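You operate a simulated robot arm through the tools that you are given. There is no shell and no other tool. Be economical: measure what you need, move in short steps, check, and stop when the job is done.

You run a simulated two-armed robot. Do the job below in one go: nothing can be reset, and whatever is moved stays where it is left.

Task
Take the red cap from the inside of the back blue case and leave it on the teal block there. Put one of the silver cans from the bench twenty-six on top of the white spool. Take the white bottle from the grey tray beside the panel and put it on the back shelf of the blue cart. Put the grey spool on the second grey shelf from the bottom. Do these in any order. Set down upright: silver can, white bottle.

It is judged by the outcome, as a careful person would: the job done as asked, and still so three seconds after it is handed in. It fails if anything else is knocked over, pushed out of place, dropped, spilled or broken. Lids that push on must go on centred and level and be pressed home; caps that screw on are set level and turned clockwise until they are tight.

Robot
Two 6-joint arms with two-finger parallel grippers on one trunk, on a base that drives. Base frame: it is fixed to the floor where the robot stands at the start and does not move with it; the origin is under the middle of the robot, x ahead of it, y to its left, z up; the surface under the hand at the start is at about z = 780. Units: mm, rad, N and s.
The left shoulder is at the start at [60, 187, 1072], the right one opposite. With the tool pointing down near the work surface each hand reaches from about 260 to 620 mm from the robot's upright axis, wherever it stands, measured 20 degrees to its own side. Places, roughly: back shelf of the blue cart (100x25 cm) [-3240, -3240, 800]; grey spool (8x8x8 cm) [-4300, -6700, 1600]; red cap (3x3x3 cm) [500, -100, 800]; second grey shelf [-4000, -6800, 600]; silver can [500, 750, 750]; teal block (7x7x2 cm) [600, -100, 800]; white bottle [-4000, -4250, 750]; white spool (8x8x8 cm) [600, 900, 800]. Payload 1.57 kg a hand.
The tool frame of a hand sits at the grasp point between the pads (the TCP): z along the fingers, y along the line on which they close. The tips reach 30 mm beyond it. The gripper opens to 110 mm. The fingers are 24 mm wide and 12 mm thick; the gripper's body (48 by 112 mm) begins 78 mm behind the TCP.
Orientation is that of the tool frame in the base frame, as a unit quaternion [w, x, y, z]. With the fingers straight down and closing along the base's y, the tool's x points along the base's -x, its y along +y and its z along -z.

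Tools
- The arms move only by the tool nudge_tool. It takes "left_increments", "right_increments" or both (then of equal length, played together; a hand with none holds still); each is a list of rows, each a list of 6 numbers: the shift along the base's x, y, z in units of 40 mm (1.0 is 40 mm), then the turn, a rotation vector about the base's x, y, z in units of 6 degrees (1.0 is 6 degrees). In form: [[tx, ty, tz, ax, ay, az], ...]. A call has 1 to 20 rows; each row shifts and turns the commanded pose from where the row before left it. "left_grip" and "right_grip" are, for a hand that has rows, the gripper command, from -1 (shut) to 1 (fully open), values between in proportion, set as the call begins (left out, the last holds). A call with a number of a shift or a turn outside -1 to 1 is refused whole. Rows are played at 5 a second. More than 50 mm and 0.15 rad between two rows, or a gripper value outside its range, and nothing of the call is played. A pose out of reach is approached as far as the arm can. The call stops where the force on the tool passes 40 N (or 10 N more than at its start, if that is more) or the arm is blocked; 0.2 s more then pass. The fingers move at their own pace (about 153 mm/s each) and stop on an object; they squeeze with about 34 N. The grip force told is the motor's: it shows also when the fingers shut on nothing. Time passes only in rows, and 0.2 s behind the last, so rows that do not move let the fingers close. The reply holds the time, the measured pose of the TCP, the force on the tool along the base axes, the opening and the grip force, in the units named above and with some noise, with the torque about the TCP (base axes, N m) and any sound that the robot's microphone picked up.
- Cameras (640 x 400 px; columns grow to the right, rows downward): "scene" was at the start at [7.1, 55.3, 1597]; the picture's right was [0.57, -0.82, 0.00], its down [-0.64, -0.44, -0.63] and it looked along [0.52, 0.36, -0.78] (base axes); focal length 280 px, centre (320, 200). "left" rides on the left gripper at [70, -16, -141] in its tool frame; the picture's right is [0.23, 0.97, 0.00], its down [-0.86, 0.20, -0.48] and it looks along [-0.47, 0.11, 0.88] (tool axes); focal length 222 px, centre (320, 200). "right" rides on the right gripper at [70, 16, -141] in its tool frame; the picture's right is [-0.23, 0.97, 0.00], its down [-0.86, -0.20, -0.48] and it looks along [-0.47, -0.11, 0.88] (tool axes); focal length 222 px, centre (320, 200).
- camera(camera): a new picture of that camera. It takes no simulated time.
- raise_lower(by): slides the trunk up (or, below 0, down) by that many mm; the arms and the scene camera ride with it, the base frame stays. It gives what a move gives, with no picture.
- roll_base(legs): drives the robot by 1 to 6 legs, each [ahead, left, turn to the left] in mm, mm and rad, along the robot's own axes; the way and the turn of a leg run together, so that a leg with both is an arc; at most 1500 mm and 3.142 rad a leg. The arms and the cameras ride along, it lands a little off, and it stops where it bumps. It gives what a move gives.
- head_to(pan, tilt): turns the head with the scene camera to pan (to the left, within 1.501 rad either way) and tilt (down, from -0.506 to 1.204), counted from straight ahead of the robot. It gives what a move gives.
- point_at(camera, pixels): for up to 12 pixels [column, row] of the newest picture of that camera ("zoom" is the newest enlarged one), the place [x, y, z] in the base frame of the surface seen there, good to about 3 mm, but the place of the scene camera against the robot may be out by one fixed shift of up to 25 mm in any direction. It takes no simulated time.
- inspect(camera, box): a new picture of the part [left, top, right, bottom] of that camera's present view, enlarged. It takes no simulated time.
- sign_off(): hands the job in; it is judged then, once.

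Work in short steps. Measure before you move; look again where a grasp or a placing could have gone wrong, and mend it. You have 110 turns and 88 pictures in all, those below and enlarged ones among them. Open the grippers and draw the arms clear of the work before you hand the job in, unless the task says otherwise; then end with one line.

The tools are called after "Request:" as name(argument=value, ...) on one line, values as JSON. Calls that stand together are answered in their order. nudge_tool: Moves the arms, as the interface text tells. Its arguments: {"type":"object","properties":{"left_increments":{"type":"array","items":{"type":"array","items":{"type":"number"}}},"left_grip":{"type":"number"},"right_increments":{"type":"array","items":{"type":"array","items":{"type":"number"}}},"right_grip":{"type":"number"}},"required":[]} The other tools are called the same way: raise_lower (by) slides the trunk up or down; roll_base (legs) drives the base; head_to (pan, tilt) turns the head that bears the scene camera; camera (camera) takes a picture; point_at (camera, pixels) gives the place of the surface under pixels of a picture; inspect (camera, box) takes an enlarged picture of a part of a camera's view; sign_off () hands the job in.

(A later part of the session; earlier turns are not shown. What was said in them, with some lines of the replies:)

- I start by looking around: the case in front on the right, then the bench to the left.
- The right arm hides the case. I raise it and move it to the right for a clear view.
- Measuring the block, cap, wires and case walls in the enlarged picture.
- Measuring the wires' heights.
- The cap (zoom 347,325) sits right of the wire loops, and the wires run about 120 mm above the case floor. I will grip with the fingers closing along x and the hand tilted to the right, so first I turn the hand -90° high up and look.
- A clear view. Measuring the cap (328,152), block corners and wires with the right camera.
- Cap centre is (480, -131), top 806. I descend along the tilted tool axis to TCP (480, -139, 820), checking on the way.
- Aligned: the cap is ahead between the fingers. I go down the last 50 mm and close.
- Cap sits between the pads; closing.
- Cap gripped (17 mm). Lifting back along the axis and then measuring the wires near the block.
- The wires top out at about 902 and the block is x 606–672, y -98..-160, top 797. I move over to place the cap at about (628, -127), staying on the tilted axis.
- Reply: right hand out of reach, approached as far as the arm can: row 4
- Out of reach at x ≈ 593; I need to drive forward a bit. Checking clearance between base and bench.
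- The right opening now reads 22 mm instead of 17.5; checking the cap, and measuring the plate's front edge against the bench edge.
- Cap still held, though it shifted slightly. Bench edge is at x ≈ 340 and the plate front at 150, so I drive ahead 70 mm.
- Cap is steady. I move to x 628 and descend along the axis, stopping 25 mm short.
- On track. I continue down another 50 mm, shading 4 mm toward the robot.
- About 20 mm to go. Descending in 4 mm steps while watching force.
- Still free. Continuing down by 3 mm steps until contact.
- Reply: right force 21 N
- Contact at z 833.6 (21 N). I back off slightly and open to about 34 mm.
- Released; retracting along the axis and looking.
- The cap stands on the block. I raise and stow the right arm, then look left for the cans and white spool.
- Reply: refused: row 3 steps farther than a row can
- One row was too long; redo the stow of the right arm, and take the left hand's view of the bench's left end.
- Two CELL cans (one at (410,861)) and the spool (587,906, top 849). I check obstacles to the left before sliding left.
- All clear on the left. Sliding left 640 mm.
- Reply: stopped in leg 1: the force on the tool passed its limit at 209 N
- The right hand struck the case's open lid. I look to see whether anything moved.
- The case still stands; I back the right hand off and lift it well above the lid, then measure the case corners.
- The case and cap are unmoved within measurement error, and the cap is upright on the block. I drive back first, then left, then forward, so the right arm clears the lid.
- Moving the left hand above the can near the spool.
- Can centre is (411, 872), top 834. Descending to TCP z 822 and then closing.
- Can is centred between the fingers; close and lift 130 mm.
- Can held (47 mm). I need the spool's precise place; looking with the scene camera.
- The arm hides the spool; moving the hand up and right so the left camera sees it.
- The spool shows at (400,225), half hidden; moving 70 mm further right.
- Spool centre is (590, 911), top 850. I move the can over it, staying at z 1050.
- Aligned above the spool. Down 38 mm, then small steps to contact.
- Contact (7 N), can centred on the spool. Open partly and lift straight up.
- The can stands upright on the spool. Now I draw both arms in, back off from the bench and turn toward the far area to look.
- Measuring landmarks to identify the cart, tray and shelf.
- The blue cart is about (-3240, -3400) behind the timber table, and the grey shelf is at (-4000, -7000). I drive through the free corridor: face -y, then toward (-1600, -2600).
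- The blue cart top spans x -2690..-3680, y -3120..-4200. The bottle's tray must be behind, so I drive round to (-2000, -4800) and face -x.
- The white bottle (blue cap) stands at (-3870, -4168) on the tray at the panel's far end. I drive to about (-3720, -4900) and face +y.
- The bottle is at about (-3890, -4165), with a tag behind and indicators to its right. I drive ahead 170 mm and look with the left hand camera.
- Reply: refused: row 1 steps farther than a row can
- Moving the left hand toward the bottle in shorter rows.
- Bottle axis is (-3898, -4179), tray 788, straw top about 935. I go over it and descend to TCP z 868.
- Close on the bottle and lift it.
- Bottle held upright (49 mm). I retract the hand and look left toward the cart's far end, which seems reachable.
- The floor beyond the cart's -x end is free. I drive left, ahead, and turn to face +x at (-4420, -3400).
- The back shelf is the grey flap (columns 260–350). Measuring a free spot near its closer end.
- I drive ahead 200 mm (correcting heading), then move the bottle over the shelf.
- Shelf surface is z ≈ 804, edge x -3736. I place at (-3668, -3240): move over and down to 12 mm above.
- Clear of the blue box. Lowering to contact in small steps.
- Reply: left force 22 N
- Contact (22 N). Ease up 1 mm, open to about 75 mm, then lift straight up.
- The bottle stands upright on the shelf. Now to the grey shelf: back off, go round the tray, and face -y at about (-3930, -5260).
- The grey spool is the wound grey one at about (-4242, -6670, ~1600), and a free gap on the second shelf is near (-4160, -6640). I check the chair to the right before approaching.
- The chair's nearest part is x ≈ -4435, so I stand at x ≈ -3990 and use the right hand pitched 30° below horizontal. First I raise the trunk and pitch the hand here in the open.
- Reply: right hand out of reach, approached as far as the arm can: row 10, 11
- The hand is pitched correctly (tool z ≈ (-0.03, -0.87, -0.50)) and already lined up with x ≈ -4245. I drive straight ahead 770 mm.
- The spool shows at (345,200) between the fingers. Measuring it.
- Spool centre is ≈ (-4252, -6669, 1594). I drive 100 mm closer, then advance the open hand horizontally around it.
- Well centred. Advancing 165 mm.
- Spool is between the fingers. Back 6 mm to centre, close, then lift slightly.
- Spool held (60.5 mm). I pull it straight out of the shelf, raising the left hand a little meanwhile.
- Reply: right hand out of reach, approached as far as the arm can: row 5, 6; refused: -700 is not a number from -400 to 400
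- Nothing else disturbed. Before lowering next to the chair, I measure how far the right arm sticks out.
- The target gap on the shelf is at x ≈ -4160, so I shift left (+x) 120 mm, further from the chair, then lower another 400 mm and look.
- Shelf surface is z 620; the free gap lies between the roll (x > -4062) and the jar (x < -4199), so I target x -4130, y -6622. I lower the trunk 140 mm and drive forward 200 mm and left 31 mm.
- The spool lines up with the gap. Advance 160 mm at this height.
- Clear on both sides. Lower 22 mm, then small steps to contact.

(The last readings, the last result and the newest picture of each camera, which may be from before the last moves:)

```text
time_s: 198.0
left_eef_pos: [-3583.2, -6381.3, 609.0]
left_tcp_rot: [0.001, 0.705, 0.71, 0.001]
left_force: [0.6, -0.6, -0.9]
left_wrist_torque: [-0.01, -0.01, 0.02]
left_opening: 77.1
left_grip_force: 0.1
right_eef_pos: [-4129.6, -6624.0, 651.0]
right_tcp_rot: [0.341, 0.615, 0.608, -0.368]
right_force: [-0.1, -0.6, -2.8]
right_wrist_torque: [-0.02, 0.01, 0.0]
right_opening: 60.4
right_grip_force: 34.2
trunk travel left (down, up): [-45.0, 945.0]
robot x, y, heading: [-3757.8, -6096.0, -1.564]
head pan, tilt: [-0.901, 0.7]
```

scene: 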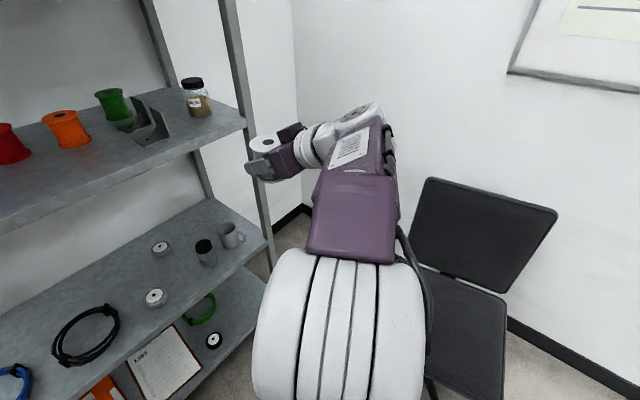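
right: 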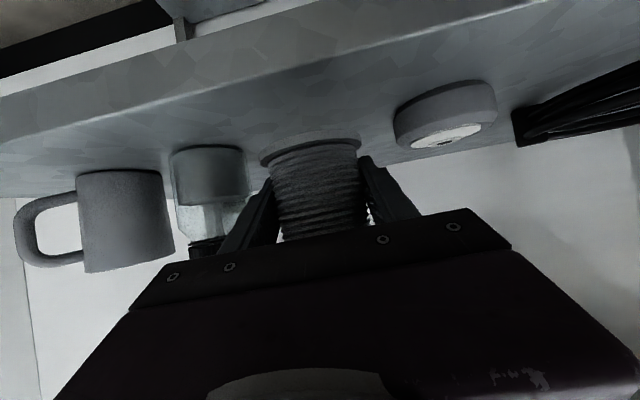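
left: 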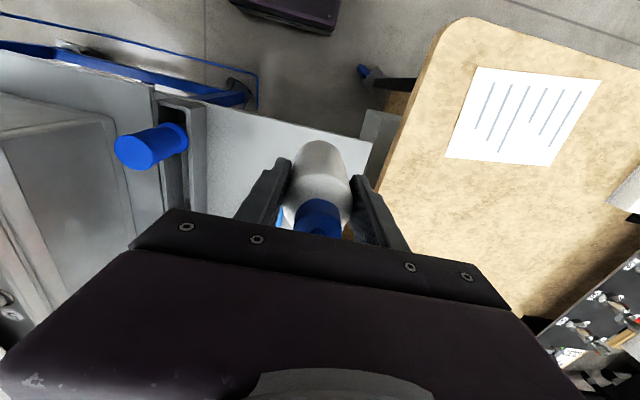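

Not yet in contact; two more small steps.

Request:
nudge_tool(right_increments=[[0, 0, -0.03, 0, 0, 0], [0, 0, -0.03, 0, 0, 0], [0, 0, 0, 0, 0, 0]])

Request:
inspect(camera="right", box=[240, 100, 400, 230])

```text
time_s: 198.8
left_eef_pos: [-3582.7, -6381.0, 609.3]
left_tcp_rot: [0.0, 0.705, 0.709, 0.0]
left_force: [0.1, 0.7, 0.2]
left_wrist_torque: [-0.02, 0.0, 0.01]
left_opening: 76.8
left_grip_force: 0.0
right_eef_pos: [-4130.0, -6624.2, 651.7]
right_tcp_rot: [0.341, 0.615, 0.607, -0.371]
right_force: [-3.3, -3.3, 10.8]
right_wrist_torque: [-0.02, -0.38, -0.04]
right_opening: 60.3
right_grip_force: 33.7
trunk travel left (down, up): [-45.0, 945.0]
robot x, y, heading: [-3759.6, -6096.0, -1.56]
head pan, tilt: [-0.901, 0.7]
```

```text
3.08 times, centred on (320, 165) of right
```

zoom: 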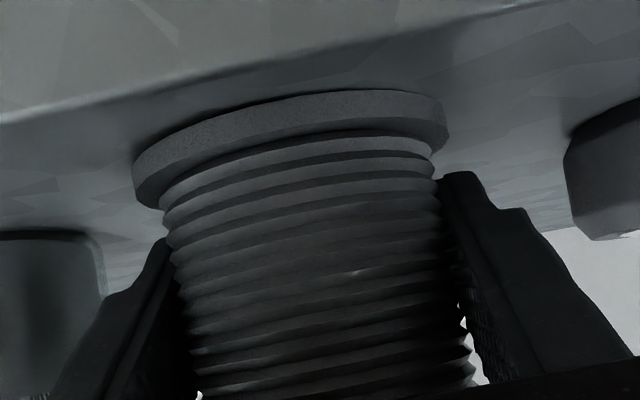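

Contact made (11 N). Open to 82 mm (still clear of jar and roll), then withdraw straight back.

Request:
nudge_tool(right_increments=[[0, 0, 0, 0, 0, 0], [0, 0, 0, 0, 0, 0], [0, 0, 0, 0, 0, 0]], right_grip=0.5)

Request:
inspect(camera="right", box=[200, 90, 440, 240])

```text
time_s: 199.6
left_eef_pos: [-3582.3, -6381.3, 609.4]
left_tcp_rot: [0.001, 0.705, 0.71, 0.0]
left_force: [0.3, -1.0, -0.8]
left_wrist_torque: [0.03, 0.03, 0.0]
left_opening: 76.9
left_grip_force: 0.2
right_eef_pos: [-4128.8, -6623.8, 648.0]
right_tcp_rot: [0.342, 0.615, 0.608, -0.368]
right_force: [0.4, -0.1, -0.6]
right_wrist_torque: [0.03, 0.01, 0.01]
right_opening: 82.5
right_grip_force: 0.0
trunk travel left (down, up): [-45.0, 945.0]
robot x, y, heading: [-3758.6, -6095.8, -1.565]
head pan, tilt: [-0.901, 0.7]
```

```text
2.67 times, centred on (320, 165) of right
```

zoom: 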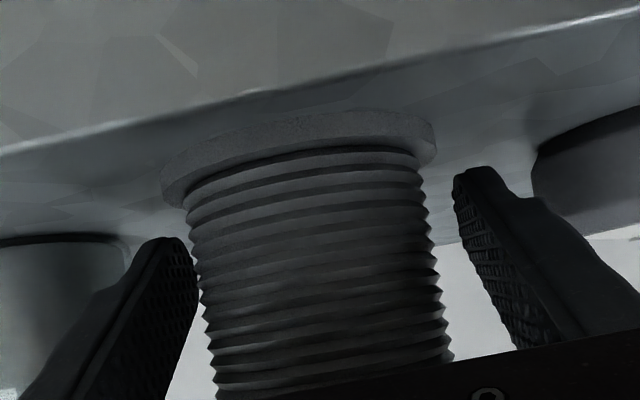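

Spool stands free. Withdraw 150 mm straight back, drive back 300 mm, and check.

Request:
nudge_tool(right_increments=[[0, 0.4, 0.05, 0, 0, 0], [0, 0.7, 0, 0, 0, 0], [0, 0.8, 0, 0, 0, 0], [0, 0.9, 0, 0, 0, 0], [0, 0.9, 0, 0, 0, 0]])

Request:
roll_base(legs=[[-300, 0, 0]])

Request:
head_to(pan=-0.35, tilt=0.2)

Request:
camera(camera="scene")

```text
time_s: 200.8
left_eef_pos: [-3581.8, -6381.3, 608.1]
left_tcp_rot: [0.0, 0.705, 0.71, 0.0]
left_force: [0.1, -0.1, 0.3]
left_wrist_torque: [0.0, 0.0, 0.02]
left_opening: 77.0
left_grip_force: 0.1
right_eef_pos: [-4128.0, -6475.8, 650.7]
right_tcp_rot: [0.341, 0.615, 0.608, -0.368]
right_force: [-0.7, -0.3, -0.5]
right_wrist_torque: [0.0, 0.04, 0.02]
right_opening: 82.3
right_grip_force: 0.0
trunk travel left (down, up): [-45.0, 945.0]
robot x, y, heading: [-3760.0, -6097.9, -1.565]
head pan, tilt: [-0.901, 0.7]
```

```text
time_s: 202.8
left_eef_pos: [-3584.4, -6083.2, 610.0]
left_tcp_rot: [0.0, 0.705, 0.709, 0.0]
left_force: [-0.5, -0.3, 0.2]
left_wrist_torque: [0.0, 0.01, -0.01]
left_opening: 77.1
left_grip_force: 0.1
right_eef_pos: [-4131.3, -6176.5, 650.9]
right_tcp_rot: [0.341, 0.615, 0.608, -0.368]
right_force: [-0.1, -1.0, 0.4]
right_wrist_torque: [0.0, -0.03, -0.02]
right_opening: 82.7
right_grip_force: 0.0
trunk travel left (down, up): [-45.0, 945.0]
robot x, y, heading: [-3760.7, -5797.1, -1.567]
head pan, tilt: [-0.901, 0.7]
```

```text
time_s: 203.8
left_eef_pos: [-3584.8, -6083.2, 607.8]
left_tcp_rot: [0.0, 0.705, 0.71, 0.0]
left_force: [-0.1, 0.1, -0.2]
left_wrist_torque: [-0.02, 0.0, 0.02]
left_opening: 77.0
left_grip_force: 0.1
right_eef_pos: [-4130.9, -6177.3, 651.0]
right_tcp_rot: [0.34, 0.616, 0.608, -0.368]
right_force: [-0.2, 0.2, -0.5]
right_wrist_torque: [0.02, 0.0, 0.0]
right_opening: 82.5
right_grip_force: 0.1
trunk travel left (down, up): [-45.0, 945.0]
robot x, y, heading: [-3765.0, -5798.6, -1.569]
head pan, tilt: [-0.351, 0.201]
```

```text
5 pictures are left
```

scene: 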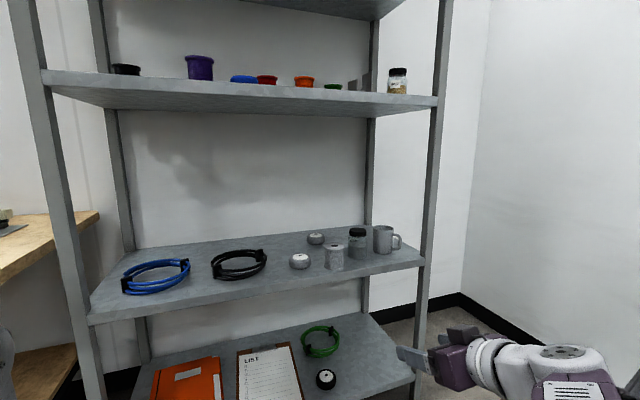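

The grey spool stands on the second shelf from the bottom (335,257), the items around it are undisturbed, and both grippers are open and clear. Handing in.

Request:
sign_off()

```text
The job is handed in.
```

All four items are where you asked: the red cap is on the teal block, a silver can is upright on the white spool, the white bottle is upright on the cart's back shelf, and the grey spool is on the second shelf. While driving along the bench I did bump the blue case's open lid hard with the right hand (209 N); afterwards the case and cap measured as unmoved to within about 5 mm.
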